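You operate a simulated robot arm through the tools that you are given. There is no shell and no other tool. Be economical: measure what you need, move in short steps, check, and stop when the job is done.

You are at the controls of a simulated two-armed robot. One attempt, no reset.

Task
Open the wooden table drawer, take the black domed button and leave it in the inside of the wooden table drawer and shut the drawer again. Put the brown domed button on the top of the trims bench away on the top of the window bench. Take the black weight from the top of the trims bench and put it on top of the carton of snaps. Take the blue band and leave it in the orange tray. Take the grey thread cone on the middle shelf of the yarn rack and put it away on the top of the side table. Fetch the cream thread cone from the lower shelf of the yarn rack and stand it on the winder table. Open the left cabinet drawer, fetch the white spool from there and set it on the tall carton by the heap, then shut the drawer. Turn the left length dial to 1000. Open the glass door, take the pale blue sock from the floor of the drying cabinet and put it in the green tray, then shut the door. Do these in any order. Set down upright: black weight, grey thread cone, cream thread cone, white spool.
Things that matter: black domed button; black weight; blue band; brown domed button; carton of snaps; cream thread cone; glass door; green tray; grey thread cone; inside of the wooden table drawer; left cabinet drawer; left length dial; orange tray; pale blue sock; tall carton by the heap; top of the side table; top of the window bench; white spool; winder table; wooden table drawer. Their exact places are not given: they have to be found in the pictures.

It is judged by the outcome, as a careful person would: the job done as asked, and still so three seconds after it is handed in. It fails if anything else is knocked over, pushed out of place, dropped, spilled or broken.

Robot
Two 7-joint arms with two-finger parallel grippers on one trunk, on a base that drives. Base frame: it is fixed to the floor where the robot stands at the start and does not move with it; the origin is under the middle of the robot, x ahead of it, y to its left, z up. Units: mm, degrees, N and s.
The left shoulder is at the start at [50, 168, 932], the right one opposite. With the tool pointing down near the work surface each hand reaches from about 100 to 580 mm from the robot's upright axis, wherever it stands, measured 20 degrees to its own side. Places, roughly: black domed button (3x3x2 cm) [-3100, 0, 800]; black weight (5x5x6 cm) [-2900, 300, 800]; blue band (16x4x2 cm) [-3100, 300, 800]; brown domed button (3x3x2 cm) [-2800, -200, 800]; carton of snaps [-2750, 0, 750]; cream thread cone [-3000, 7500, 500]; glass door [-5400, 7200, 800]; green tray (27x30x5 cm) [-6300, 6100, 900]; grey thread cone [-3500, 7500, 1000]; inside of the wooden table drawer [800, 0, 600]; left cabinet drawer [-2500, 7400, 800]; left length dial [-1300, 7300, 800]; orange tray (27x30x5 cm) [-4700, 2900, 400]; pale blue sock [-5250, 7250, 500]; tall carton by the heap [-2800, 5600, 600]; top of the side table [-4800, 2800, 800]; top of the window bench [-3500, -300, 800]; white spool [-2500, 7500, 750]; winder table [-1100, 7200, 800]; wooden table drawer [700, 0, 600]. Payload 1.57 kg a hand.
Tool frame (each hand has its own): the origin (TCP) lies between the finger pads and is the grasp point; the fingertips stand 30 mm ahead of it; z points along the fingers, y is the line along which they close. Largest opening 80 mm; finger width 17, thickness 12; the body of the gripper, 40 by 82 mm, starts 80 mm behind the TCP.
Orientation is told as [roll, pitch, yaw] about the base's x, y, z axes, in that order, counted from this pose: with the fingers straight down and closing along the base's y, the tool's x points along the base's -x, its y along +y and its z along -z.

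Tools
- The arms move only by the tool nudge_tool. It takes "left_rows", "right_rows" or both (then of equal length, played together; a hand with none holds still); each is a list that holds one entry, the list of rows, each a list of 7 numbers: the shift along the base's x, y, z in m, then the turn, a rotation vector about the base's x, y, z in rad, then the closure, from 0 (fully open) to 1 (shut). In form: [[[x, y, z, wx, wy, wz, gripper], ...]]. A call has 1 to 10 rows; each row is the pose to reach, as a shift and turn from the pose commanded when the call began. A row lasts 0.2 s, in which the tool goes at most 50 mm and 8.6 degrees; a call with a longer step from one row to the next is refused whole, and so is a gripper value outside its range. Where a pose cannot be reached the arm comes as near as it can. A force on the tool above 40 N (or 10 N above the force at the start of the call, whichever is more), or a blocked arm, ends the call early, and 0.2 s more pass. The fingers move at their own pace (about 45 mm/s each) and stop on an object; they squeeze with about 25 N. The grip force told is the motor's: it shows also when the fingers shut on nothing. Time passes only in rows, and 0.2 s behind the last, so rows that repeat a pose let the fingers close. It gives the time, the measured TCP pose, the force on the tool (base axes), the opening and the grip force at its end, in the units of the frame above (readings bear some noise), with the torque about the TCP (base axes, N m) and any sound that the robot's microphone picked up, and new pictures: "show" is both (left out), scene, wrist or none (wrist: the cameras of the hands that moved).
- Cameras (640 x 400 px; columns grow to the right, rows downward): "scene" is now at [122.4, -15.8, 1132.4]; the picture's right is [-0.17, -0.99, 0.00], its down [-0.65, 0.11, -0.75] and it looks along [0.74, -0.12, -0.66] (base axes); focal length 272 px, centre (320, 200). "left" rides on the left gripper at [72, 7, -122] in its tool frame; the picture's right is [-0.09, 1.00, 0.00], its down [-0.84, -0.08, -0.54] and it looks along [-0.54, -0.05, 0.84] (tool axes); focal length 238 px, centre (320, 200). "right" rides on the right gripper at [72, -7, -122] in its tool frame; the picture's right is [0.09, 1.00, 0.00], its down [-0.84, 0.08, -0.54] and it looks along [-0.54, 0.05, 0.84] (tool axes); focal length 238 px, centre (320, 200).
- move_column(by): slides the trunk up (or, below 0, down) by that many mm; the arms and the scene camera ride with it, the base frame stays. It gives what a move gives, with no picture.
- drive_base(legs): drives the robot by 1 to 6 legs, each [ahead, left, turn to the left] in mm, mm and degrees, along the robot's own axes; the way and the turn of a leg run together, so that a leg with both is an arc; at most 1500 mm and 180 degrees a leg. The arms and the cameras ride along, it lands a little off, and it stops where it bumps. It gives what a move gives, and a new picture of the scene camera.
- turn_head(pan, tilt): turns the head with the scene camera to pan (to the left, within 80 degrees either way) and tilt (down, from -29 to 69), counted from straight ahead of the robot. It gives what a move gives, and a new picture of the scene camera.
- locate(camera, pixels): for up to 12 pixels [column, row] of the newest picture of that camera ("zoom" is the newest enlarged one), the place [x, y, z] in the base frame of the surface seen there, good to about 2 mm. No time passes.
- close_up(camera, box): a new picture of the part [left, top, right, bottom] of that camera's present view, enlarged. No time passes.
- sign_off(): hands the job in; it is judged then, once.

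Work in short steps. Measure before you move; look again where a grasp or a placing could have gone wrong, and mend it. You have 371 turns and 360 pictures in all, those below and enlarged ones among them. Open the grippers and draw the arms clear of the work before you hand the job in, unless the task says otherwise; then end with one line.

The tools are called after "Call:" as a command line: name --argument value ..., lists and objects as JSON in quotes. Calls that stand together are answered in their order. nudge_tool: Moves the arms, as the interface text tells. Its arguments: {"type":"object","properties":{"left_rows":{"type":"array","items":{"type":"array","items":{"type":"array","items":{"type":"number"}}}},"right_rows":{"type":"array","items":{"type":"array","items":{"type":"array","items":{"type":"number"}}}},"show":{"type":"string","enum":["both","scene","wrist","none"]}},"required":[]} The other tools are called the same way: move_column (by) slides the trunk up or down; drive_base (legs) drives the base; turn_head (pan, tilt) turns the head that bears the scene camera; locate (camera, pixels) gives the place of the surface under pixels of a picture; close_up (camera, box) takes an enlarged picture of a part of a camera's view; sign_off () hands the job in.

At the start:

```text
time_s: 0.0
left_tool_pos: [531.3, 205.7, 869.8]
left_ee_rot: [0.0, -0.1, 0.0]
left_contact_force: [-0.5, 0.2, 0.1]
left_moment: [0.01, -0.01, -0.02]
left_width: 79.8
left_gripper_force: 0.0
right_tool_pos: [498.0, -276.1, 858.9]
right_ee_rot: [-0.1, 0.1, 0.0]
right_contact_force: [-0.6, 0.6, 0.1]
right_moment: [-0.06, 0.02, 0.0]
right_width: 79.9
right_gripper_force: 0.1
trunk travel left (down, up): [-100.0, 343.0]
robot x, y, heading: [-2.2, -0.6, -0.1]
head pan, tilt: [-9.5, 41.6]
```

scene: 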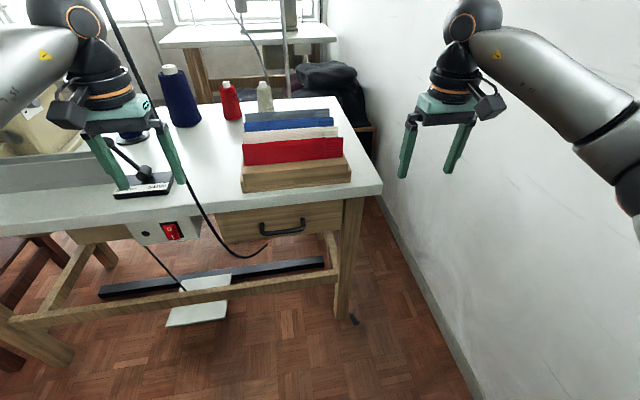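
right: 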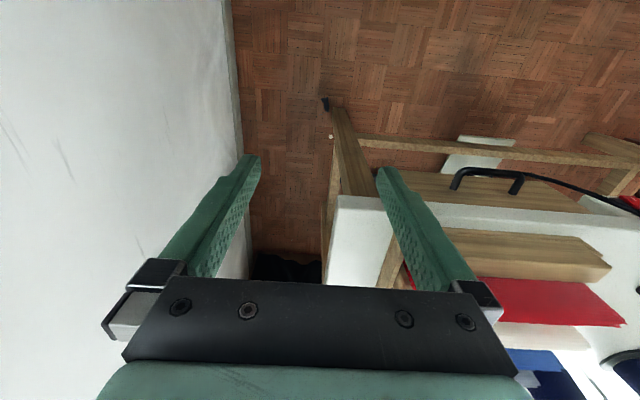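
left: 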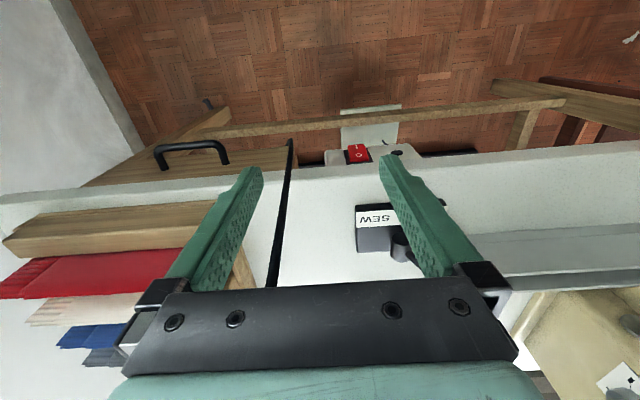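

The drawer with its dark handle is at about (283,228) in the scene picture. I measure the handle, the drawer front and the table edge.

Call:
locate --camera "scene" --pixels '[[262, 232], [283, 231], [304, 226], [283, 222], [240, 225], [230, 215], [340, 205], [300, 200], [150, 185], [260, 245], [345, 310], [380, 190]]'

Call:
close_up --camera "scene" --box '[200, 150, 400, 275]'

```text
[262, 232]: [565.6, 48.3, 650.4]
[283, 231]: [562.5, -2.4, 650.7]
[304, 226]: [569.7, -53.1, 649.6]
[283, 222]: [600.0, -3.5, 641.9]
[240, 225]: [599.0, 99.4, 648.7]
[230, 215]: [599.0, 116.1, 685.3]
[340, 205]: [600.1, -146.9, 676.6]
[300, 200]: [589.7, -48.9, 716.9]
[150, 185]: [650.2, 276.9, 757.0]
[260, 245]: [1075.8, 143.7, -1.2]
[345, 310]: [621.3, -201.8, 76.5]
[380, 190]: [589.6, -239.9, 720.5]
```

```text
3.20 times, centred on (300, 212) of scene
```

zoom: 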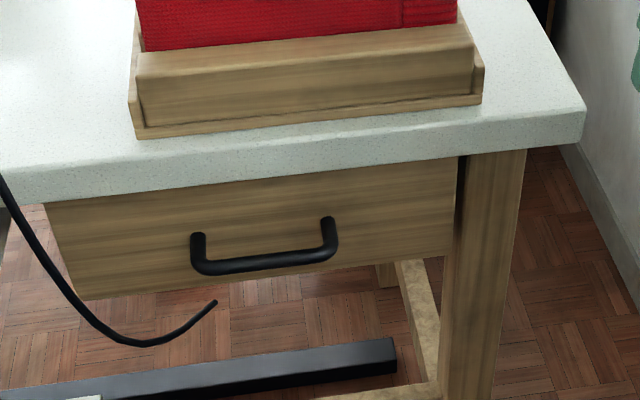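

The handle bar runs along y at x≈565, z≈650, and the drawer front is at x=600. Before swinging the arm I measure the wall on the right and the loose cord.

Call:
locate --camera "scene" --pixels '[[450, 280], [500, 200], [110, 20], [150, 110], [190, 190], [215, 235], [265, 246], [300, 165], [310, 140], [180, 320], [230, 85]]'

Call:
turn_head --pan 80 --tilt 25

Call:
turn_head --pan -80 --tilt 25

```text
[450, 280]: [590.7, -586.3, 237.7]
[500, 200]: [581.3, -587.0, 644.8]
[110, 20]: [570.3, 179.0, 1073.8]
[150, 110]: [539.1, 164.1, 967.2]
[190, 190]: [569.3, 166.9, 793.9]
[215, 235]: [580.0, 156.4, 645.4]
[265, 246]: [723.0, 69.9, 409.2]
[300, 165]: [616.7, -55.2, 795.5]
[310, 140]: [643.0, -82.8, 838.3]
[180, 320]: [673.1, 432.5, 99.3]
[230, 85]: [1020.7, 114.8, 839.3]
```

```text
time_s: 1.6
left_tool_pos: [529.6, 206.8, 870.5]
left_ee_rot: [0.0, 0.0, 0.0]
left_contact_force: [-0.2, 0.0, 0.5]
left_moment: [0.0, 0.0, -0.02]
left_width: 79.9
left_gripper_force: 0.0
right_tool_pos: [498.7, -275.0, 857.6]
right_ee_rot: [0.0, 0.0, 0.1]
right_contact_force: [-0.7, 0.4, -0.1]
right_moment: [-0.01, 0.0, 0.02]
right_width: 80.0
right_gripper_force: 0.1
trunk travel left (down, up): [-100.0, 343.0]
robot x, y, heading: [0.3, -2.8, 0.2]
head pan, tilt: [80.0, 25.0]
```

scene: 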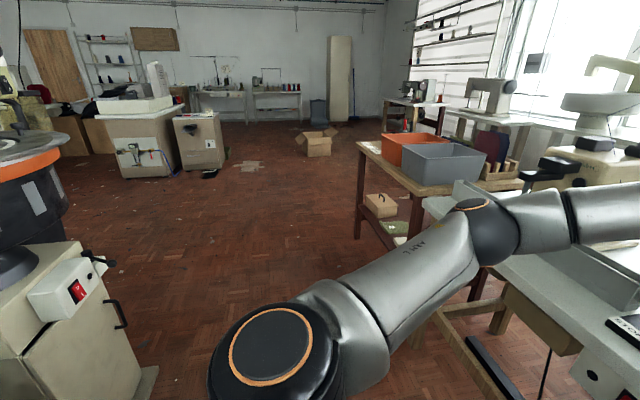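

```text
time_s: 4.1
left_tool_pos: [531.4, 205.3, 871.3]
left_ee_rot: [0.0, 0.0, -0.1]
left_contact_force: [-0.4, -0.7, 0.1]
left_moment: [-0.03, 0.03, 0.0]
left_width: 79.9
left_gripper_force: 0.2
right_tool_pos: [498.4, -276.3, 859.3]
right_ee_rot: [0.0, 0.1, 0.0]
right_contact_force: [-0.3, 0.1, 0.0]
right_moment: [-0.01, -0.03, 0.01]
right_width: 80.0
right_gripper_force: 0.2
trunk travel left (down, up): [-100.0, 343.0]
robot x, y, heading: [0.8, -2.4, -0.2]
head pan, tilt: [-80.0, 25.0]
```

scene: 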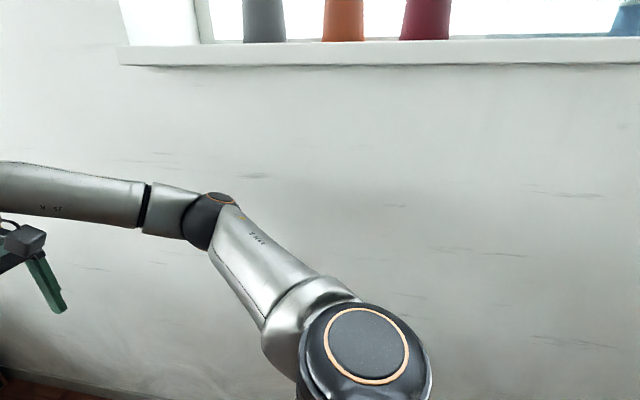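

The wall stands at y≈-587 and the cord hangs near x≈570, y≈165, clear of the right hand. I start turning the right hand to point forward with its fingers closing vertically.

Call:
nudge_tool --right_rows '[[[-0.008, 0.012, -0.006, 0.0806, -0.0806, -0.0806, 0], [-0.016, 0.024, -0.012, 0.1612, -0.1612, -0.1612, 0], [-0.024, 0.036, -0.018, 0.2418, -0.2418, -0.2418, 0], [-0.032, 0.048, -0.024, 0.3224, -0.3224, -0.3224, 0], [-0.04, 0.06, -0.03, 0.403, -0.403, -0.403, 0], [-0.048, 0.072, -0.036, 0.4836, -0.4836, -0.4836, 0], [-0.056, 0.084, -0.042, 0.5642, -0.5642, -0.5642, 0], [-0.064, 0.096, -0.048, 0.6448, -0.6448, -0.6448, 0], [-0.072, 0.108, -0.054, 0.7254, -0.7254, -0.7254, 0], [-0.08, 0.12, -0.06, 0.806, -0.806, -0.806, 0]]]' --show "none"

Call:
turn_head --pan -9.5 --tilt 45

```text
time_s: 6.3
left_tool_pos: [529.4, 207.0, 870.3]
left_ee_rot: [0.1, -0.1, 0.0]
left_contact_force: [0.0, 1.0, 0.5]
left_moment: [0.01, -0.03, 0.03]
left_width: 79.8
left_gripper_force: 0.3
right_tool_pos: [438.3, -154.6, 792.7]
right_ee_rot: [61.9, -16.9, -62.0]
right_contact_force: [0.6, 0.7, -0.3]
right_moment: [-0.01, -0.01, 0.0]
right_width: 79.9
right_gripper_force: 0.0
right hand out of reach, approached as far as the arm can: row 9, 10
trunk travel left (down, up): [-100.0, 343.0]
robot x, y, heading: [5.5, -0.7, 0.2]
head pan, tilt: [-80.0, 25.0]
```

```text
time_s: 7.7
left_tool_pos: [530.9, 206.4, 870.8]
left_ee_rot: [0.1, 0.0, 0.0]
left_contact_force: [0.1, -0.6, 0.3]
left_moment: [0.01, 0.02, -0.02]
left_width: 80.0
left_gripper_force: 0.1
right_tool_pos: [440.4, -153.4, 793.5]
right_ee_rot: [62.0, -17.1, -61.9]
right_contact_force: [-0.1, 0.7, -0.2]
right_moment: [0.03, 0.01, -0.01]
right_width: 80.2
right_gripper_force: 0.1
trunk travel left (down, up): [-100.0, 343.0]
robot x, y, heading: [-2.4, -0.9, -0.2]
head pan, tilt: [-9.5, 45.0]
```

scene: 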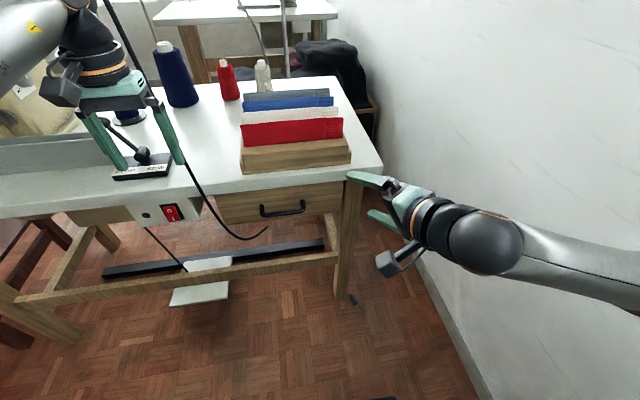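

The wrist turned fine but the hand was too close to the body; I move forward while finishing the turn.

Call:
nudge_tool --right_rows '[[[0.02, 0.015, -0.015, 0.0806, -0.0806, -0.0806, 0], [0.04, 0.03, -0.03, 0.1612, -0.1612, -0.1612, 0], [0.055, 0.045, -0.045, 0.2418, -0.2418, -0.2418, 0], [0.07, 0.06, -0.06, 0.3224, -0.3224, -0.3224, 0], [0.08, 0.07, -0.075, 0.403, -0.403, -0.403, 0.3]]]' --show "scene"

```text
time_s: 9.1
left_tool_pos: [529.8, 205.8, 870.2]
left_ee_rot: [0.0, 0.0, 0.0]
left_contact_force: [-0.4, 0.2, -0.1]
left_moment: [0.0, 0.0, 0.0]
left_width: 79.8
left_gripper_force: 0.1
right_tool_pos: [507.6, -181.8, 654.7]
right_ee_rot: [89.6, -19.7, -85.0]
right_contact_force: [-0.1, 0.3, 0.3]
right_moment: [-0.02, 0.03, -0.01]
right_width: 55.7
right_gripper_force: 0.1
right hand out of reach, approached as far as the arm can: row 1, 2, 3, 4, 5
trunk travel left (down, up): [-100.0, 343.0]
robot x, y, heading: [1.7, -0.1, -0.1]
head pan, tilt: [-9.5, 45.0]
stopped in row 5 (right hand): the arm was blocked; the commanded pose is now the measured one
```

scene: 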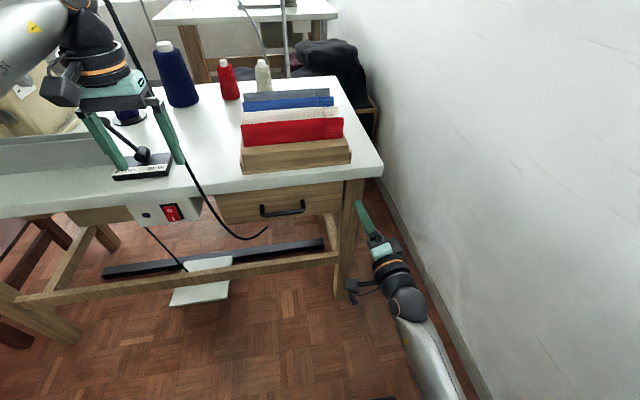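

The arm folded awkwardly because the target is too close to the body, so I back the base off 200 mm (the way straight behind is open) and retry.

Call:
drive_base --legs '[[-200, 0, 0]]'

Call:
nudge_tool --right_rows '[[[0.03, 0.03, 0.02, 0, 0.05, 0, 0.5], [0.06, 0.06, 0.03, 0, 0.1, -0.03, 0.5], [0.09, 0.09, 0.04, 0, 0.2, -0.05, 0.5], [0.12, 0.12, 0.04, 0, 0.3, -0.07, 0.5], [0.13, 0.15, 0.04, 0, 0.34, -0.087, 0.5]]]' --show "scene"

```text
time_s: 10.7
left_tool_pos: [362.1, 207.1, 871.5]
left_ee_rot: [-0.1, -0.3, 0.2]
left_contact_force: [1.7, 0.9, 0.8]
left_moment: [-0.04, 0.0, 0.0]
left_width: 80.0
left_gripper_force: 0.1
right_tool_pos: [341.9, -180.4, 655.7]
right_ee_rot: [89.8, -19.6, -84.7]
right_contact_force: [0.6, 0.0, 0.6]
right_moment: [0.02, 0.0, 0.0]
right_width: 55.8
right_gripper_force: 0.0
trunk travel left (down, up): [-100.0, 343.0]
robot x, y, heading: [-168.3, 1.3, 0.1]
head pan, tilt: [-9.5, 45.0]
stopped in leg 1: the robot was blocked; the commanded pose is now the measured one
```

scene: 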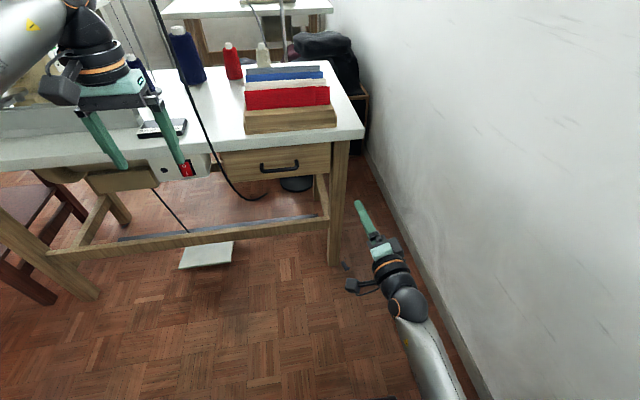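

```text
time_s: 11.2
left_tool_pos: [362.9, 207.9, 872.1]
left_ee_rot: [0.0, -0.3, 0.1]
left_contact_force: [0.4, 0.3, 0.4]
left_moment: [-0.03, 0.01, -0.03]
left_width: 79.9
left_gripper_force: 0.0
right_tool_pos: [372.4, -207.2, 649.5]
right_ee_rot: [82.1, -35.5, -81.4]
right_contact_force: [0.2, 0.3, 0.5]
right_moment: [0.01, -0.01, 0.0]
right_width: 40.1
right_gripper_force: 0.1
right hand out of reach, approached as far as the arm can: row 2
trunk travel left (down, up): [-100.0, 343.0]
robot x, y, heading: [-165.0, 0.6, 0.0]
head pan, tilt: [-9.5, 45.0]
stopped in row 2 (right hand): the arm was blocked; the commanded pose is now the measured one
```

scene: 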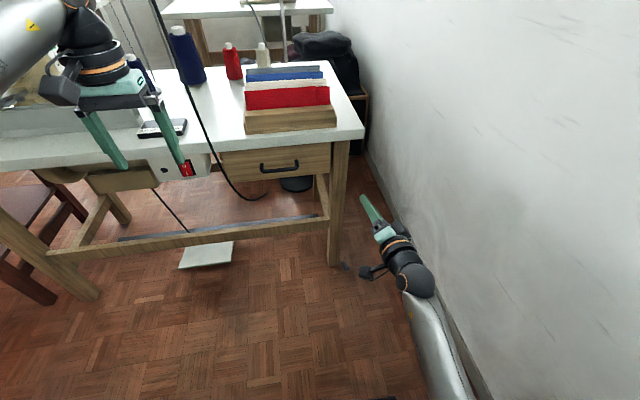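

Both the base and the arm report being blocked; I look down to the right and around to the left to see what is touching.

Call:
turn_head --pan -60 --tilt 65

Call:
turn_head --pan 80 --tilt 45

```text
time_s: 12.4
left_tool_pos: [362.7, 207.2, 872.6]
left_ee_rot: [0.0, -0.2, 0.2]
left_contact_force: [0.7, 0.1, -0.3]
left_moment: [0.0, 0.01, -0.01]
left_width: 80.1
left_gripper_force: 0.0
right_tool_pos: [373.7, -209.5, 648.6]
right_ee_rot: [81.9, -35.4, -81.3]
right_contact_force: [0.3, -0.2, -0.2]
right_moment: [-0.01, -0.01, 0.02]
right_width: 39.9
right_gripper_force: 0.2
trunk travel left (down, up): [-100.0, 343.0]
robot x, y, heading: [-164.5, -3.1, -0.1]
head pan, tilt: [-60.0, 65.0]
```

scene: 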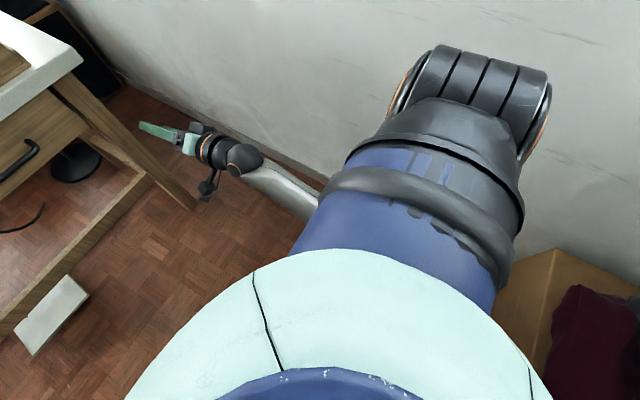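

```text
time_s: 14.6
left_tool_pos: [362.1, 206.3, 870.4]
left_ee_rot: [-0.1, -0.1, 0.1]
left_contact_force: [-0.2, -0.3, 0.3]
left_moment: [-0.01, 0.02, -0.01]
left_width: 79.9
left_gripper_force: 0.0
right_tool_pos: [373.3, -208.5, 649.8]
right_ee_rot: [82.0, -35.5, -81.4]
right_contact_force: [0.4, 0.5, -0.1]
right_moment: [-0.01, 0.0, 0.0]
right_width: 39.9
right_gripper_force: 0.1
trunk travel left (down, up): [-100.0, 343.0]
robot x, y, heading: [-167.8, -0.3, 0.2]
head pan, tilt: [80.0, 45.0]
```

scene: 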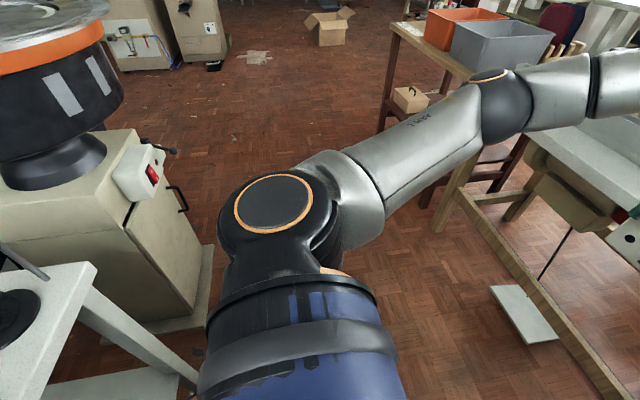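

There is a crate behind on the right and a table and machine stand behind on the left, so space is tight. I measure them.

Call:
locate --camera "scene" --pixels '[[95, 268], [190, 375], [20, 260], [212, 250], [190, 310], [180, 200], [265, 60], [210, 65], [388, 20], [380, 120], [440, 230], [340, 45]]'

Call:
turn_head --pan -80 --tilt 65

```text
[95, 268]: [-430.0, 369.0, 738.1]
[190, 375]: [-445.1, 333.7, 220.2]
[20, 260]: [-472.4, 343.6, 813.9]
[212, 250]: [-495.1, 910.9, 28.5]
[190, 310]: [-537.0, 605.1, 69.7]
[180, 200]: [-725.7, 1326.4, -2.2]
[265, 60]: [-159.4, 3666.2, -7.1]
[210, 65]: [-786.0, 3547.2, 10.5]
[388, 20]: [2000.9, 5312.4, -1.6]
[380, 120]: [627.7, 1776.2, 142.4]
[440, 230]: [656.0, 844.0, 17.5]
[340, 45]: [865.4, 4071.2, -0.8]
```

```text
time_s: 17.1
left_tool_pos: [362.0, 206.5, 872.8]
left_ee_rot: [0.0, -0.3, 0.0]
left_contact_force: [-0.6, 0.0, 0.1]
left_moment: [0.01, 0.05, -0.02]
left_width: 80.1
left_gripper_force: 0.1
right_tool_pos: [372.4, -209.4, 649.1]
right_ee_rot: [82.0, -35.4, -81.4]
right_contact_force: [-0.1, 0.8, 0.5]
right_moment: [0.01, -0.01, -0.03]
right_width: 39.9
right_gripper_force: 0.1
trunk travel left (down, up): [-100.0, 343.0]
robot x, y, heading: [-166.7, 2.3, 0.0]
head pan, tilt: [-80.0, 65.0]
```

scene: 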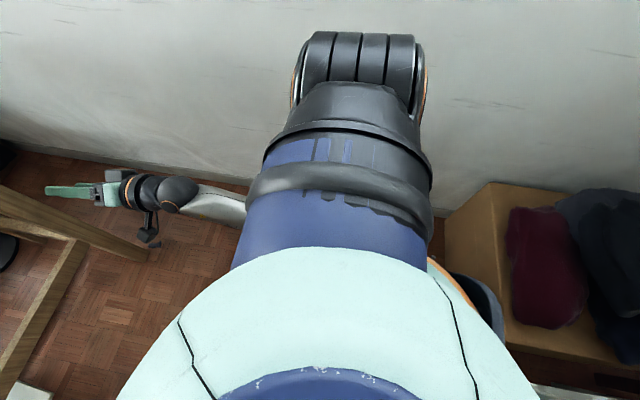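

I check where the crate and the dark thing (elbow?) next to it at (480,295) are.

Call:
locate --camera "scene" --pixels '[[480, 300], [465, 285], [450, 240], [500, 185], [510, 330], [545, 270], [575, 375]]'

Call:
close_up --camera "scene" --box '[400, 170, 640, 400]'

```text
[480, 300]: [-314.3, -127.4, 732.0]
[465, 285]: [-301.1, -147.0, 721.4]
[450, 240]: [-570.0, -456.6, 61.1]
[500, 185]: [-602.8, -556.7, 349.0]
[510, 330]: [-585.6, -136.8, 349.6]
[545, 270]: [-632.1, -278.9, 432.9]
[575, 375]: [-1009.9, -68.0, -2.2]
```

```text
1.74 times, centred on (520, 285) of scene
```

zoom: 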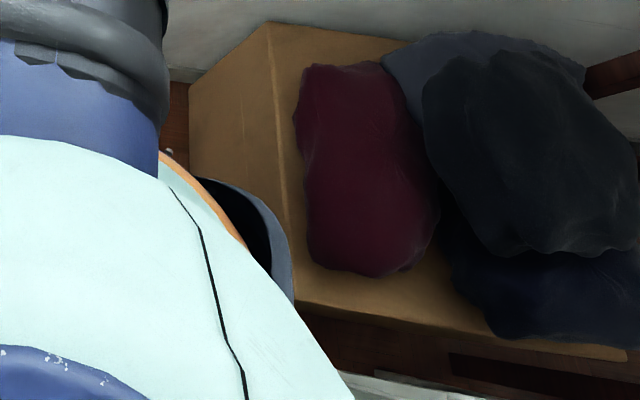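

The base back touches near the crate, so I'll stay forward of it. New plan: hook the handle from above with closed, slightly tilted fingers; first I bring the right hand back towards its down-pointing pose.

Call:
nudge_tool --right_rows '[[[-0.003, -0.005, 0.03, -0.0607, 0.1091, 0.0595, 0.5], [-0.006, -0.01, 0.06, -0.1213, 0.2182, 0.119, 0.5], [-0.009, -0.015, 0.09, -0.182, 0.3273, 0.1785, 0.5], [-0.012, -0.02, 0.12, -0.2427, 0.4364, 0.238, 0.5], [-0.015, -0.03, 0.15, -0.3034, 0.5455, 0.2975, 0.5], [-0.018, -0.04, 0.17, -0.364, 0.6546, 0.357, 0.5], [-0.021, -0.045, 0.19, -0.4247, 0.7637, 0.4165, 0.5], [-0.025, -0.05, 0.2, -0.4854, 0.8728, 0.476, 0.5], [-0.03, -0.055, 0.21, -0.546, 0.9819, 0.5355, 0.5], [-0.033, -0.06, 0.211, -0.6067, 1.091, 0.595, 0.5]]]' --show "none"

Call:
turn_head --pan -40 --tilt 45

```text
time_s: 19.3
left_tool_pos: [363.3, 208.3, 871.3]
left_ee_rot: [0.0, -0.2, 0.0]
left_contact_force: [0.3, 0.1, 0.2]
left_moment: [0.03, 0.0, 0.03]
left_width: 80.0
left_gripper_force: 0.0
right_tool_pos: [339.7, -270.0, 863.0]
right_ee_rot: [7.8, -11.9, -7.6]
right_contact_force: [0.0, -0.1, 0.2]
right_moment: [0.03, -0.02, 0.04]
right_width: 40.1
right_gripper_force: 0.1
trunk travel left (down, up): [-100.0, 343.0]
robot x, y, heading: [-168.4, -4.1, 0.0]
head pan, tilt: [-80.0, 65.0]
```

```text
time_s: 20.4
left_tool_pos: [363.1, 207.9, 871.9]
left_ee_rot: [-0.1, -0.1, 0.0]
left_contact_force: [0.0, -0.5, 0.0]
left_moment: [0.02, 0.03, 0.03]
left_width: 79.9
left_gripper_force: 0.0
right_tool_pos: [340.7, -269.8, 861.2]
right_ee_rot: [7.8, -12.0, -7.8]
right_contact_force: [-0.3, -0.1, -0.7]
right_moment: [0.0, -0.01, 0.02]
right_width: 39.7
right_gripper_force: 0.0
trunk travel left (down, up): [-100.0, 343.0]
robot x, y, heading: [-164.1, -0.2, 0.1]
head pan, tilt: [-40.0, 45.0]
```

scene: 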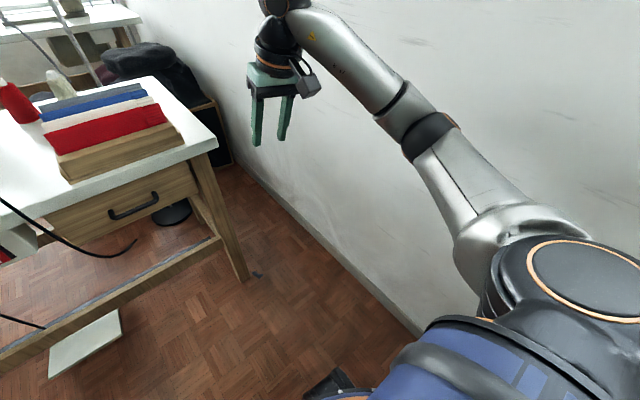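

The right arm is back in a sound pose. I drive forward about 140 mm, then shut the fingers and tilt the hand 18° to hook the bar from above.

Call:
drive_base --legs '[[140, 0, 0]]'

Call:
nudge_tool --right_rows '[[[0.0, 0.03, -0.01, -0.03, -0.02, 0.03, 1], [0.0, 0.07, -0.02, -0.06, -0.04, 0.06, 1], [0.0, 0.11, -0.03, -0.09, -0.06, 0.09, 1], [0.0, 0.15, -0.04, -0.12, -0.08, 0.11, 1], [0.0, 0.19, -0.05, -0.14, -0.1, 0.13, 1], [0.0, 0.23, -0.05, -0.136, -0.11, 0.136, 1], [0.0, 0.27, -0.05, -0.136, -0.11, 0.136, 1]]]' --show "scene"

```text
time_s: 21.7
left_tool_pos: [496.6, 209.0, 873.8]
left_ee_rot: [-0.1, -0.2, 0.2]
left_contact_force: [-0.1, -0.6, 0.1]
left_moment: [0.02, -0.05, -0.03]
left_width: 80.1
left_gripper_force: 0.1
right_tool_pos: [474.3, -267.9, 862.2]
right_ee_rot: [7.9, -12.0, -7.7]
right_contact_force: [0.7, -1.0, 0.0]
right_moment: [0.02, -0.01, 0.03]
right_width: 40.1
right_gripper_force: 0.0
trunk travel left (down, up): [-100.0, 343.0]
robot x, y, heading: [-31.3, 0.1, 0.3]
head pan, tilt: [-40.0, 45.0]
```

scene: 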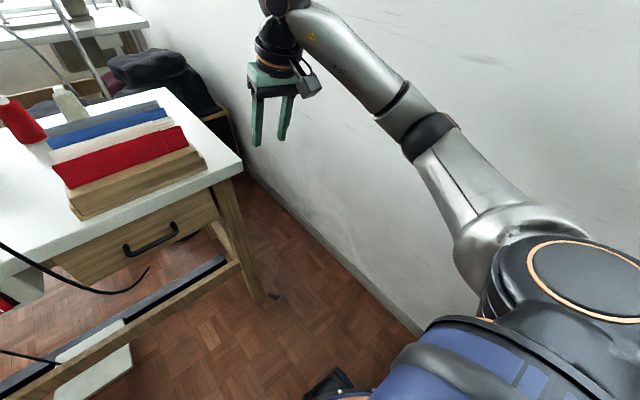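

```text
time_s: 23.3
left_tool_pos: [497.2, 208.7, 872.7]
left_ee_rot: [-0.2, -0.2, 0.1]
left_contact_force: [0.3, -0.3, -0.2]
left_moment: [0.02, -0.02, 0.0]
left_width: 79.9
left_gripper_force: 0.2
right_tool_pos: [476.7, -1.2, 812.1]
right_ee_rot: [0.0, -18.6, 2.2]
right_contact_force: [-0.7, -0.6, 0.2]
right_moment: [0.0, 0.05, 0.01]
right_width: 0.2
right_gripper_force: 21.4
trunk travel left (down, up): [-100.0, 343.0]
robot x, y, heading: [-31.8, 0.4, 0.1]
head pan, tilt: [-40.0, 45.0]
```

scene: 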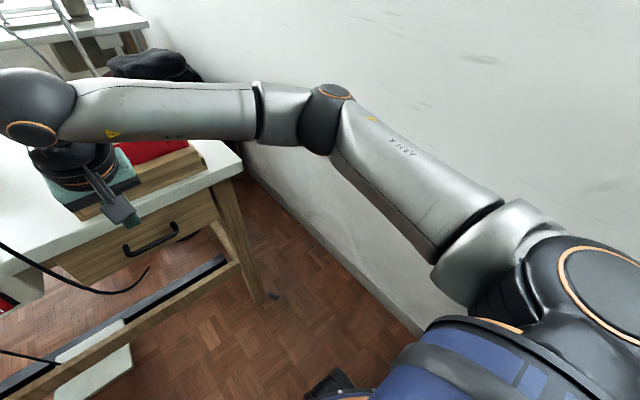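

The hand is at (477,-1,812), tilted 18°. I bring it down in front of the table edge, then in above the bar gap.

Call:
nudge_tool --right_rows '[[[0.02, 0, -0.035, 0, 0, 0, 1], [0.04, 0, -0.07, 0, 0, 0, 1], [0.05, 0, -0.09, 0, 0, 0, 1], [0.075, 0, -0.1, 0, 0, -0.02, 1], [0.1, 0, -0.102, 0, 0, -0.035, 1]]]' --show "wrist"

Call:
turn_head --pan -9.5 --tilt 50

```text
time_s: 24.5
left_tool_pos: [496.4, 209.1, 872.4]
left_ee_rot: [-0.1, -0.2, 0.3]
left_contact_force: [0.1, -0.6, -0.1]
left_moment: [0.02, 0.02, 0.0]
left_width: 80.1
left_gripper_force: 0.1
right_tool_pos: [575.4, 3.2, 708.6]
right_ee_rot: [0.1, -18.6, 0.1]
right_contact_force: [0.5, 0.3, -0.4]
right_moment: [0.0, -0.01, 0.01]
right_width: 0.0
right_gripper_force: 21.7
trunk travel left (down, up): [-100.0, 343.0]
robot x, y, heading: [-32.9, -3.3, 0.0]
head pan, tilt: [-40.0, 45.0]
```

right: 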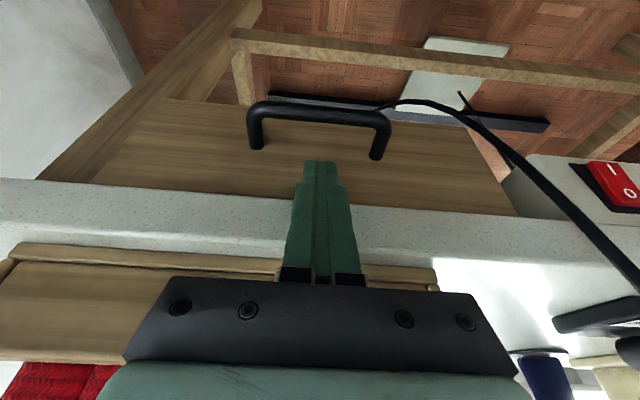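

```text
time_s: 25.4
left_tool_pos: [496.5, 208.5, 871.2]
left_ee_rot: [-0.1, -0.2, 0.2]
left_contact_force: [-0.5, 0.3, 0.0]
left_moment: [0.0, 0.02, 0.01]
left_width: 80.1
left_gripper_force: 0.1
right_tool_pos: [575.2, 3.1, 710.1]
right_ee_rot: [0.1, -18.6, 0.1]
right_contact_force: [-0.1, -0.1, -0.1]
right_moment: [-0.02, 0.0, -0.02]
right_width: 0.1
right_gripper_force: 21.1
trunk travel left (down, up): [-100.0, 343.0]
robot x, y, heading: [-34.1, 0.5, 0.2]
head pan, tilt: [-9.5, 50.0]
```

scene: 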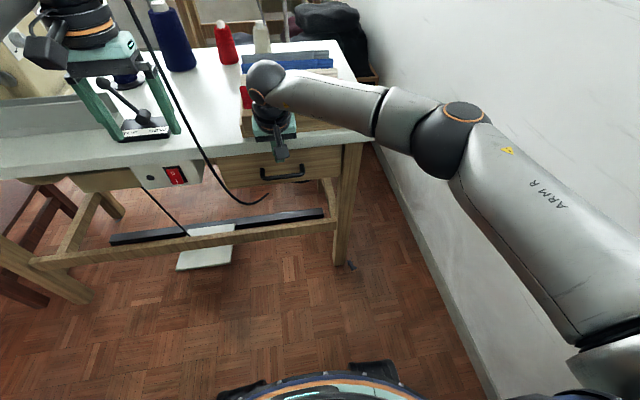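

The fingers sit between the handle posts, above the gap. I lower them behind the bar and then pull gently back.

Call:
nudge_tool --right_rows '[[[0.002, 0, -0.016, 0, 0, 0, 1], [0.004, 0, -0.032, 0, 0, 0, 1], [0.004, 0, -0.048, 0, 0, 0, 1], [-0.006, 0, -0.048, 0, 0, 0, 1], [-0.016, 0, -0.048, 0, 0, 0, 1], [-0.036, 0, -0.048, 0, 0, 0, 1], [-0.056, 0, -0.048, 0, 0, 0, 1]]]' --show "wrist"

```text
time_s: 27.0
left_tool_pos: [496.4, 208.9, 871.3]
left_ee_rot: [-0.1, -0.3, 0.2]
left_contact_force: [0.1, -0.6, 0.0]
left_moment: [-0.04, 0.02, -0.03]
left_width: 79.9
left_gripper_force: 0.0
right_tool_pos: [517.9, -0.3, 663.2]
right_ee_rot: [0.1, -18.6, 0.1]
right_contact_force: [-1.8, -0.7, 0.9]
right_moment: [0.0, -0.01, -0.01]
right_width: 0.0
right_gripper_force: 21.0
trunk travel left (down, up): [-100.0, 343.0]
robot x, y, heading: [-30.4, -4.3, 0.2]
head pan, tilt: [-9.5, 50.0]
```

right: 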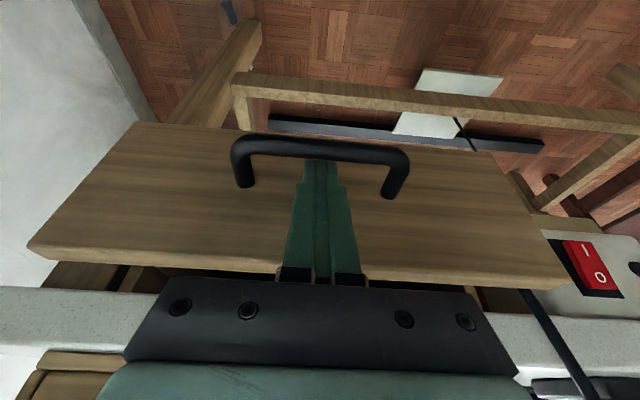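

The drawer is following nicely (force only 1.8 N). I pull 160 mm further.

Call:
nudge_tool --right_rows '[[[-0.025, 0, 0, 0, 0, 0, 1], [-0.05, 0, 0, 0, 0, 0, 1], [-0.075, 0, 0, 0, 0, 0, 1], [-0.1, 0, 0, 0, 0, 0, 1], [-0.125, 0, 0, 0, 0, 0, 1], [-0.15, 0, 0, 0, 0, 0, 1]]]' --show "scene"

```text
time_s: 28.4
left_tool_pos: [495.4, 206.5, 871.9]
left_ee_rot: [-0.2, -0.2, 0.2]
left_contact_force: [-0.8, -0.6, -0.7]
left_moment: [0.01, -0.04, 0.01]
left_width: 80.0
left_gripper_force: 0.0
right_tool_pos: [370.4, 0.7, 662.9]
right_ee_rot: [0.1, -18.5, 0.3]
right_contact_force: [-1.6, -0.3, -0.9]
right_moment: [0.03, 0.03, 0.01]
right_width: 0.2
right_gripper_force: 21.5
trunk travel left (down, up): [-100.0, 343.0]
robot x, y, heading: [-31.8, 0.6, 0.4]
head pan, tilt: [-9.5, 50.0]
```

scene: 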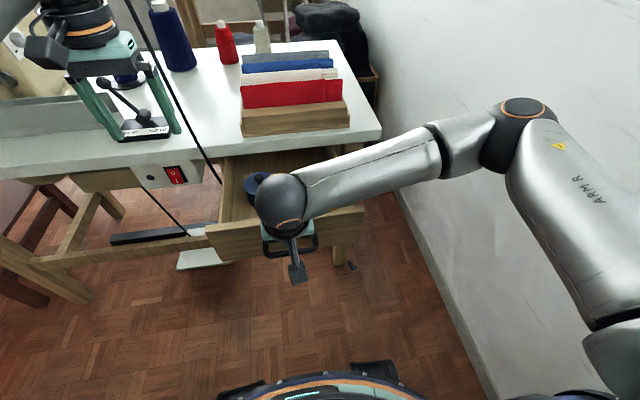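

The drawer is open about 200 mm. I unhook by lifting, then draw the hand back up.

Call:
nudge_tool --right_rows '[[[0.008, 0, 0, 0, 0, 0, 1], [0.008, 0, 0.04, 0, 0, 0, 1], [0.008, 0, 0.08, 0, 0, 0, 1], [-0.01, -0.03, 0.12, 0, 0, 0, 1], [-0.01, -0.07, 0.16, 0, 0.1, 0, 0.8], [-0.01, -0.12, 0.2, 0, 0.2, 0, 0.5], [-0.01, -0.17, 0.21, 0, 0.3, 0, 0.2], [-0.01, -0.2, 0.21, 0, 0.322, 0, 0]]]' --show "scene"

```text
refused: row 4 steps farther than a row can; nothing moved
```

That step was a little too long; the same path with shorter steps.

Call:
nudge_tool --right_rows '[[[0.008, 0, 0, 0, 0, 0, 1], [0.008, 0, 0.04, 0, 0, 0, 1], [0.008, 0, 0.08, 0, 0, 0, 1], [0.0, -0.02, 0.12, 0, 0, 0, 1], [-0.005, -0.05, 0.15, 0, 0.1, 0, 0.8], [-0.01, -0.09, 0.17, 0, 0.2, 0, 0.5], [-0.01, -0.13, 0.19, 0, 0.3, 0, 0.2], [-0.01, -0.17, 0.2, 0, 0.322, 0, 0]]]' --show "scene"

```text
time_s: 30.2
left_tool_pos: [496.9, 209.1, 872.5]
left_ee_rot: [0.0, -0.3, 0.1]
left_contact_force: [-0.2, -0.8, 0.2]
left_moment: [-0.02, 0.02, -0.02]
left_width: 80.0
left_gripper_force: 0.1
right_tool_pos: [356.6, -170.0, 859.9]
right_ee_rot: [0.2, 0.0, 0.2]
right_contact_force: [0.5, -0.1, -0.7]
right_moment: [-0.06, -0.01, 0.0]
right_width: 79.6
right_gripper_force: 0.6
trunk travel left (down, up): [-100.0, 343.0]
robot x, y, heading: [-31.5, 0.6, 0.4]
head pan, tilt: [-9.5, 50.0]
```

scene: 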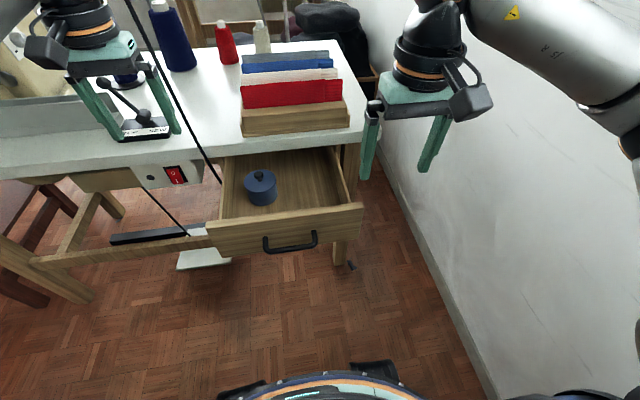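

The drawer is open with a small blue pot in it and free floor beside it. I measure the drawer inside for later.

Call:
locate --camera "scene" --pixels '[[262, 175], [260, 200], [310, 190], [325, 170], [285, 218], [355, 205], [210, 225], [222, 185], [290, 246], [345, 195]]'

Call:
turn_head --pan 80 --tilt 20

```text
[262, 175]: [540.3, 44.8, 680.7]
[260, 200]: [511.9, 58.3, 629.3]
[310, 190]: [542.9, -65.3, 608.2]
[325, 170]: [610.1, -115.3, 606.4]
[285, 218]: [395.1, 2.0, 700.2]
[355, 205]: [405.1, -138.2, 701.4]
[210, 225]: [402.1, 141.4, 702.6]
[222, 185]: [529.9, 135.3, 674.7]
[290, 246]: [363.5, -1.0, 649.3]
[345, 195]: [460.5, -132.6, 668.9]
```

```text
time_s: 31.9
left_tool_pos: [497.9, 208.8, 871.1]
left_ee_rot: [-0.2, -0.3, 0.2]
left_contact_force: [-0.3, 0.5, 0.0]
left_moment: [0.02, -0.01, -0.01]
left_width: 80.0
left_gripper_force: 0.1
right_tool_pos: [358.0, -166.3, 858.8]
right_ee_rot: [0.2, -0.1, 0.1]
right_contact_force: [0.1, 0.3, 0.2]
right_moment: [0.01, -0.02, 0.01]
right_width: 79.7
right_gripper_force: 0.1
trunk travel left (down, up): [-100.0, 343.0]
robot x, y, heading: [-34.3, -0.4, 0.2]
head pan, tilt: [80.0, 20.0]
```

scene: 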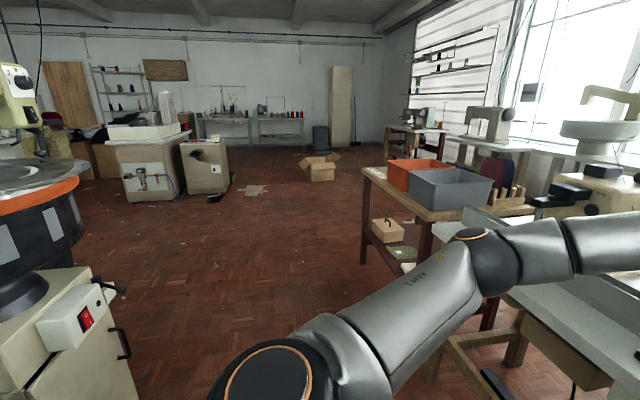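

I tuck the left hand back, then turn left and drive out into the open floor to look over the trims bench.

Call:
nudge_tool --left_rows '[[[-0.04, 0, 0, 0, 0, 0, 0], [-0.08, 0, 0, 0, 0, 0, 0], [-0.12, 0, 0, 0, 0, 0, 0], [-0.15, 0, 0, 0, 0, 0, 0]]]' --show "none"

Call:
drive_base --legs '[[0, 0, 90], [1500, 0, 0]]'

Call:
turn_head --pan 80 --tilt 25

```text
time_s: 32.9
left_tool_pos: [347.9, 206.2, 872.0]
left_ee_rot: [0.0, -0.2, 0.2]
left_contact_force: [-0.8, 0.3, 0.2]
left_moment: [0.0, 0.0, -0.01]
left_width: 80.0
left_gripper_force: 0.0
right_tool_pos: [357.4, -167.5, 860.0]
right_ee_rot: [0.2, -0.2, 0.2]
right_contact_force: [-0.2, -0.2, -0.3]
right_moment: [0.0, 0.01, 0.05]
right_width: 80.1
right_gripper_force: 0.0
trunk travel left (down, up): [-100.0, 343.0]
robot x, y, heading: [-34.9, -1.8, -0.0]
head pan, tilt: [80.0, 20.0]
```

```text
time_s: 38.0
left_tool_pos: [-241.8, 409.5, 869.3]
left_ee_rot: [0.1, 0.2, 91.2]
left_contact_force: [-0.2, -0.4, -0.9]
left_moment: [-0.01, 0.03, 0.01]
left_width: 80.1
left_gripper_force: 0.0
right_tool_pos: [135.0, 423.5, 861.1]
right_ee_rot: [0.5, -0.4, 90.8]
right_contact_force: [0.7, 0.5, 0.6]
right_moment: [0.01, 0.01, -0.02]
right_width: 80.0
right_gripper_force: 0.0
trunk travel left (down, up): [-100.0, 343.0]
robot x, y, heading: [-28.0, 33.2, 90.7]
head pan, tilt: [80.0, 20.0]
stopped in leg 2: the robot was blocked; the commanded pose is now the measured one
```

scene: 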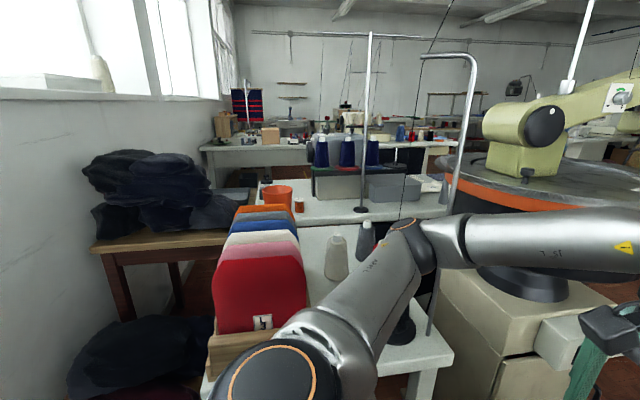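

```text
time_s: 38.7
left_tool_pos: [-242.4, 410.2, 870.1]
left_ee_rot: [0.2, 0.2, 91.2]
left_contact_force: [1.0, 0.4, -0.1]
left_moment: [0.0, 0.01, 0.03]
left_width: 80.1
left_gripper_force: 0.1
right_tool_pos: [134.0, 425.5, 860.9]
right_ee_rot: [0.4, -0.4, 90.8]
right_contact_force: [0.0, -0.2, -1.1]
right_moment: [0.0, 0.0, 0.01]
right_width: 79.7
right_gripper_force: 0.1
trunk travel left (down, up): [-100.0, 343.0]
robot x, y, heading: [-32.7, 39.0, 90.9]
head pan, tilt: [80.0, 25.0]
```

scene: 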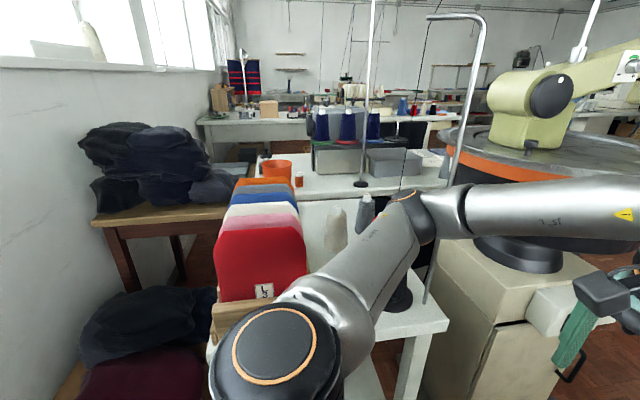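

Driving stopped almost at once; I measure the left elbow, the hooked pole and the red stack nearby.

Call:
locate --camera "scene" --pixels '[[410, 215], [435, 250], [428, 290], [460, 120], [300, 270], [290, 320], [440, 325], [335, 240], [365, 225], [560, 290], [500, 250], [430, 200]]'

Call:
turn_head --pan 10 --tilt 55

Call:
turn_head --pan -60 --tilt 50

```text
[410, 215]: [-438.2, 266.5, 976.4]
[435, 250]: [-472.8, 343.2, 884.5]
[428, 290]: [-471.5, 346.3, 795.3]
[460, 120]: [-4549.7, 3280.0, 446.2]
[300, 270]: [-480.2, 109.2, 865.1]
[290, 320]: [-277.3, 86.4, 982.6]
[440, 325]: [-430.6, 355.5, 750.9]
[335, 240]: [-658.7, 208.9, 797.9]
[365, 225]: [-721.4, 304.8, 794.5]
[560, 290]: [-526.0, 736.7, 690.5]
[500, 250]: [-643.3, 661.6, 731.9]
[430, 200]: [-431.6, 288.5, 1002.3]
```

```text
time_s: 40.1
left_tool_pos: [-241.5, 409.5, 871.0]
left_ee_rot: [0.2, 0.2, 91.2]
left_contact_force: [-0.2, 0.1, 0.5]
left_moment: [-0.02, 0.04, 0.02]
left_width: 80.1
left_gripper_force: 0.0
right_tool_pos: [135.0, 423.4, 861.8]
right_ee_rot: [0.4, -0.5, 90.8]
right_contact_force: [0.7, -0.1, -0.1]
right_moment: [-0.01, -0.04, 0.02]
right_width: 80.1
right_gripper_force: 0.1
trunk travel left (down, up): [-100.0, 343.0]
robot x, y, heading: [-31.5, 36.7, 90.8]
head pan, tilt: [10.0, 55.0]
```

scene: 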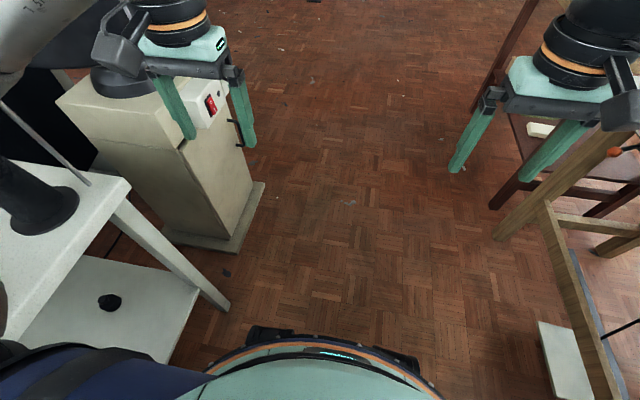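

```text
time_s: 41.5
left_tool_pos: [-242.3, 409.7, 871.0]
left_ee_rot: [0.3, 0.1, 91.4]
left_contact_force: [-0.2, -0.1, -0.6]
left_moment: [0.01, 0.0, -0.01]
left_width: 80.0
left_gripper_force: 0.0
right_tool_pos: [133.3, 423.5, 861.7]
right_ee_rot: [0.4, -0.5, 90.8]
right_contact_force: [0.1, 0.2, 0.6]
right_moment: [0.01, -0.01, 0.01]
right_width: 79.9
right_gripper_force: 0.1
trunk travel left (down, up): [-100.0, 343.0]
robot x, y, heading: [-33.2, 35.8, 90.6]
head pan, tilt: [-60.0, 50.0]
```

scene: 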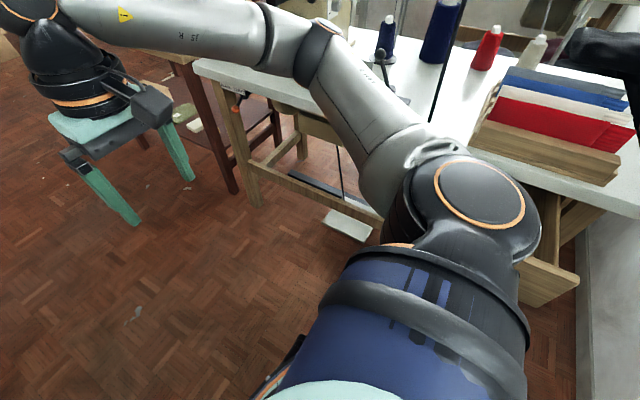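

The left elbow met the hooked pole at x≈-472, y≈345. I back off 30 mm, sidestep 85 mm away from it, and then drive on.

Call:
drive_base --legs '[[-35, 0, 0], [0, -85, 0], [0, 0, -0.8], [600, 0, 0]]'

```text
time_s: 46.3
left_tool_pos: [-152.8, 975.0, 866.7]
left_ee_rot: [0.0, 0.4, 90.3]
left_contact_force: [-0.4, 0.1, 0.4]
left_moment: [0.01, -0.04, 0.01]
left_width: 80.4
left_gripper_force: 0.1
right_tool_pos: [223.1, 982.0, 859.8]
right_ee_rot: [0.3, -0.1, 89.8]
right_contact_force: [0.5, 1.0, -0.3]
right_moment: [-0.01, 0.0, 0.02]
right_width: 80.0
right_gripper_force: 0.0
trunk travel left (down, up): [-100.0, 343.0]
robot x, y, heading: [54.5, 589.2, 89.8]
head pan, tilt: [-60.0, 50.0]
```

scene: 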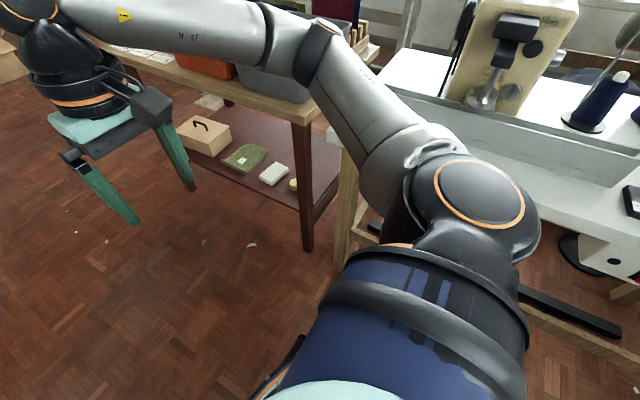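

Through. I drive on another 1100 mm into the open floor, turn to face the trims bench side and look.

Call:
drive_base --legs '[[1100, 0, 0], [0, 0, 90]]'

Call:
turn_head --pan 0 --tilt 20

Call:
turn_head --pan 50 --tilt 20

```text
time_s: 55.8
left_tool_pos: [-340.8, 1499.8, 868.6]
left_ee_rot: [0.1, 0.5, -179.5]
left_contact_force: [0.4, 0.0, -0.2]
left_moment: [0.02, -0.01, 0.01]
left_width: 80.2
left_gripper_force: 0.0
right_tool_pos: [-351.7, 1876.1, 859.3]
right_ee_rot: [0.2, -0.1, -179.8]
right_contact_force: [0.4, 0.0, 0.0]
right_moment: [-0.01, 0.0, 0.02]
right_width: 79.9
right_gripper_force: 0.0
trunk travel left (down, up): [-100.0, 343.0]
robot x, y, heading: [40.2, 1708.3, -179.8]
head pan, tilt: [-60.0, 50.0]
```

scene: 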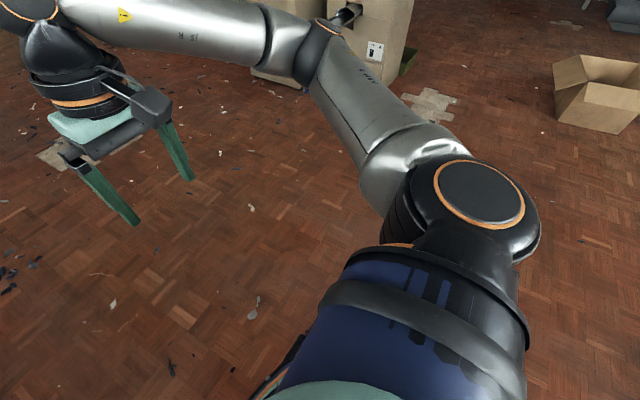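

```text
time_s: 57.1
left_tool_pos: [-341.8, 1500.0, 867.1]
left_ee_rot: [0.1, 0.5, -179.3]
left_contact_force: [0.3, 0.3, 0.4]
left_moment: [-0.02, 0.02, 0.01]
left_width: 80.0
left_gripper_force: 0.1
right_tool_pos: [-352.8, 1875.6, 858.8]
right_ee_rot: [0.2, 0.0, -179.9]
right_contact_force: [0.1, -0.1, -0.4]
right_moment: [-0.02, -0.01, 0.04]
right_width: 79.9
right_gripper_force: 0.1
trunk travel left (down, up): [-100.0, 343.0]
robot x, y, heading: [39.2, 1708.5, -179.7]
head pan, tilt: [0.0, 20.0]
```

scene: 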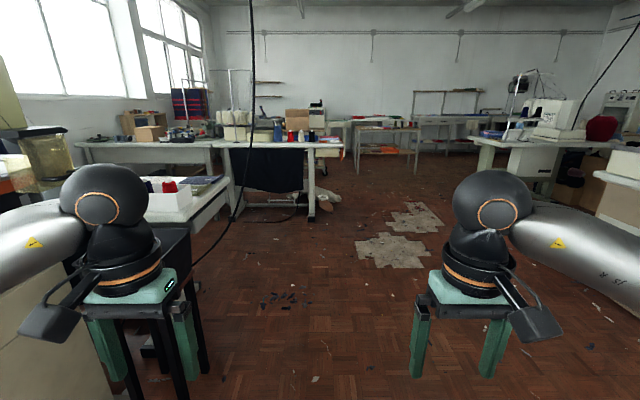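

```text
time_s: 58.3
left_tool_pos: [-342.9, 1500.0, 868.4]
left_ee_rot: [0.0, 0.5, -179.5]
left_contact_force: [0.6, 0.9, -0.8]
left_moment: [-0.03, 0.01, -0.01]
left_width: 80.1
left_gripper_force: 0.1
right_tool_pos: [-351.8, 1877.6, 860.2]
right_ee_rot: [0.2, -0.2, -179.9]
right_contact_force: [-0.2, -0.7, 0.1]
right_moment: [0.0, -0.01, -0.02]
right_width: 79.9
right_gripper_force: 0.0
trunk travel left (down, up): [-100.0, 343.0]
robot x, y, heading: [35.6, 1708.6, -179.5]
head pan, tilt: [50.0, 20.0]
```

scene: 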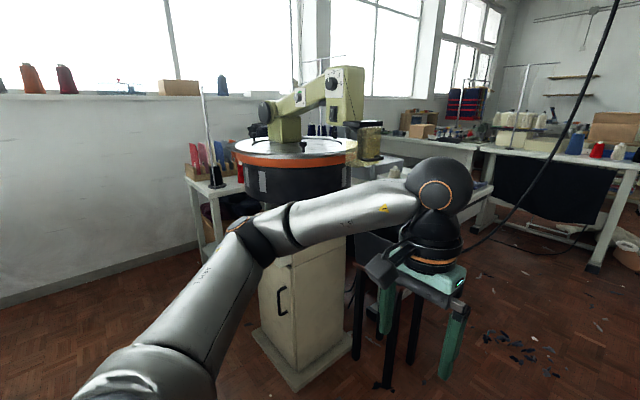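

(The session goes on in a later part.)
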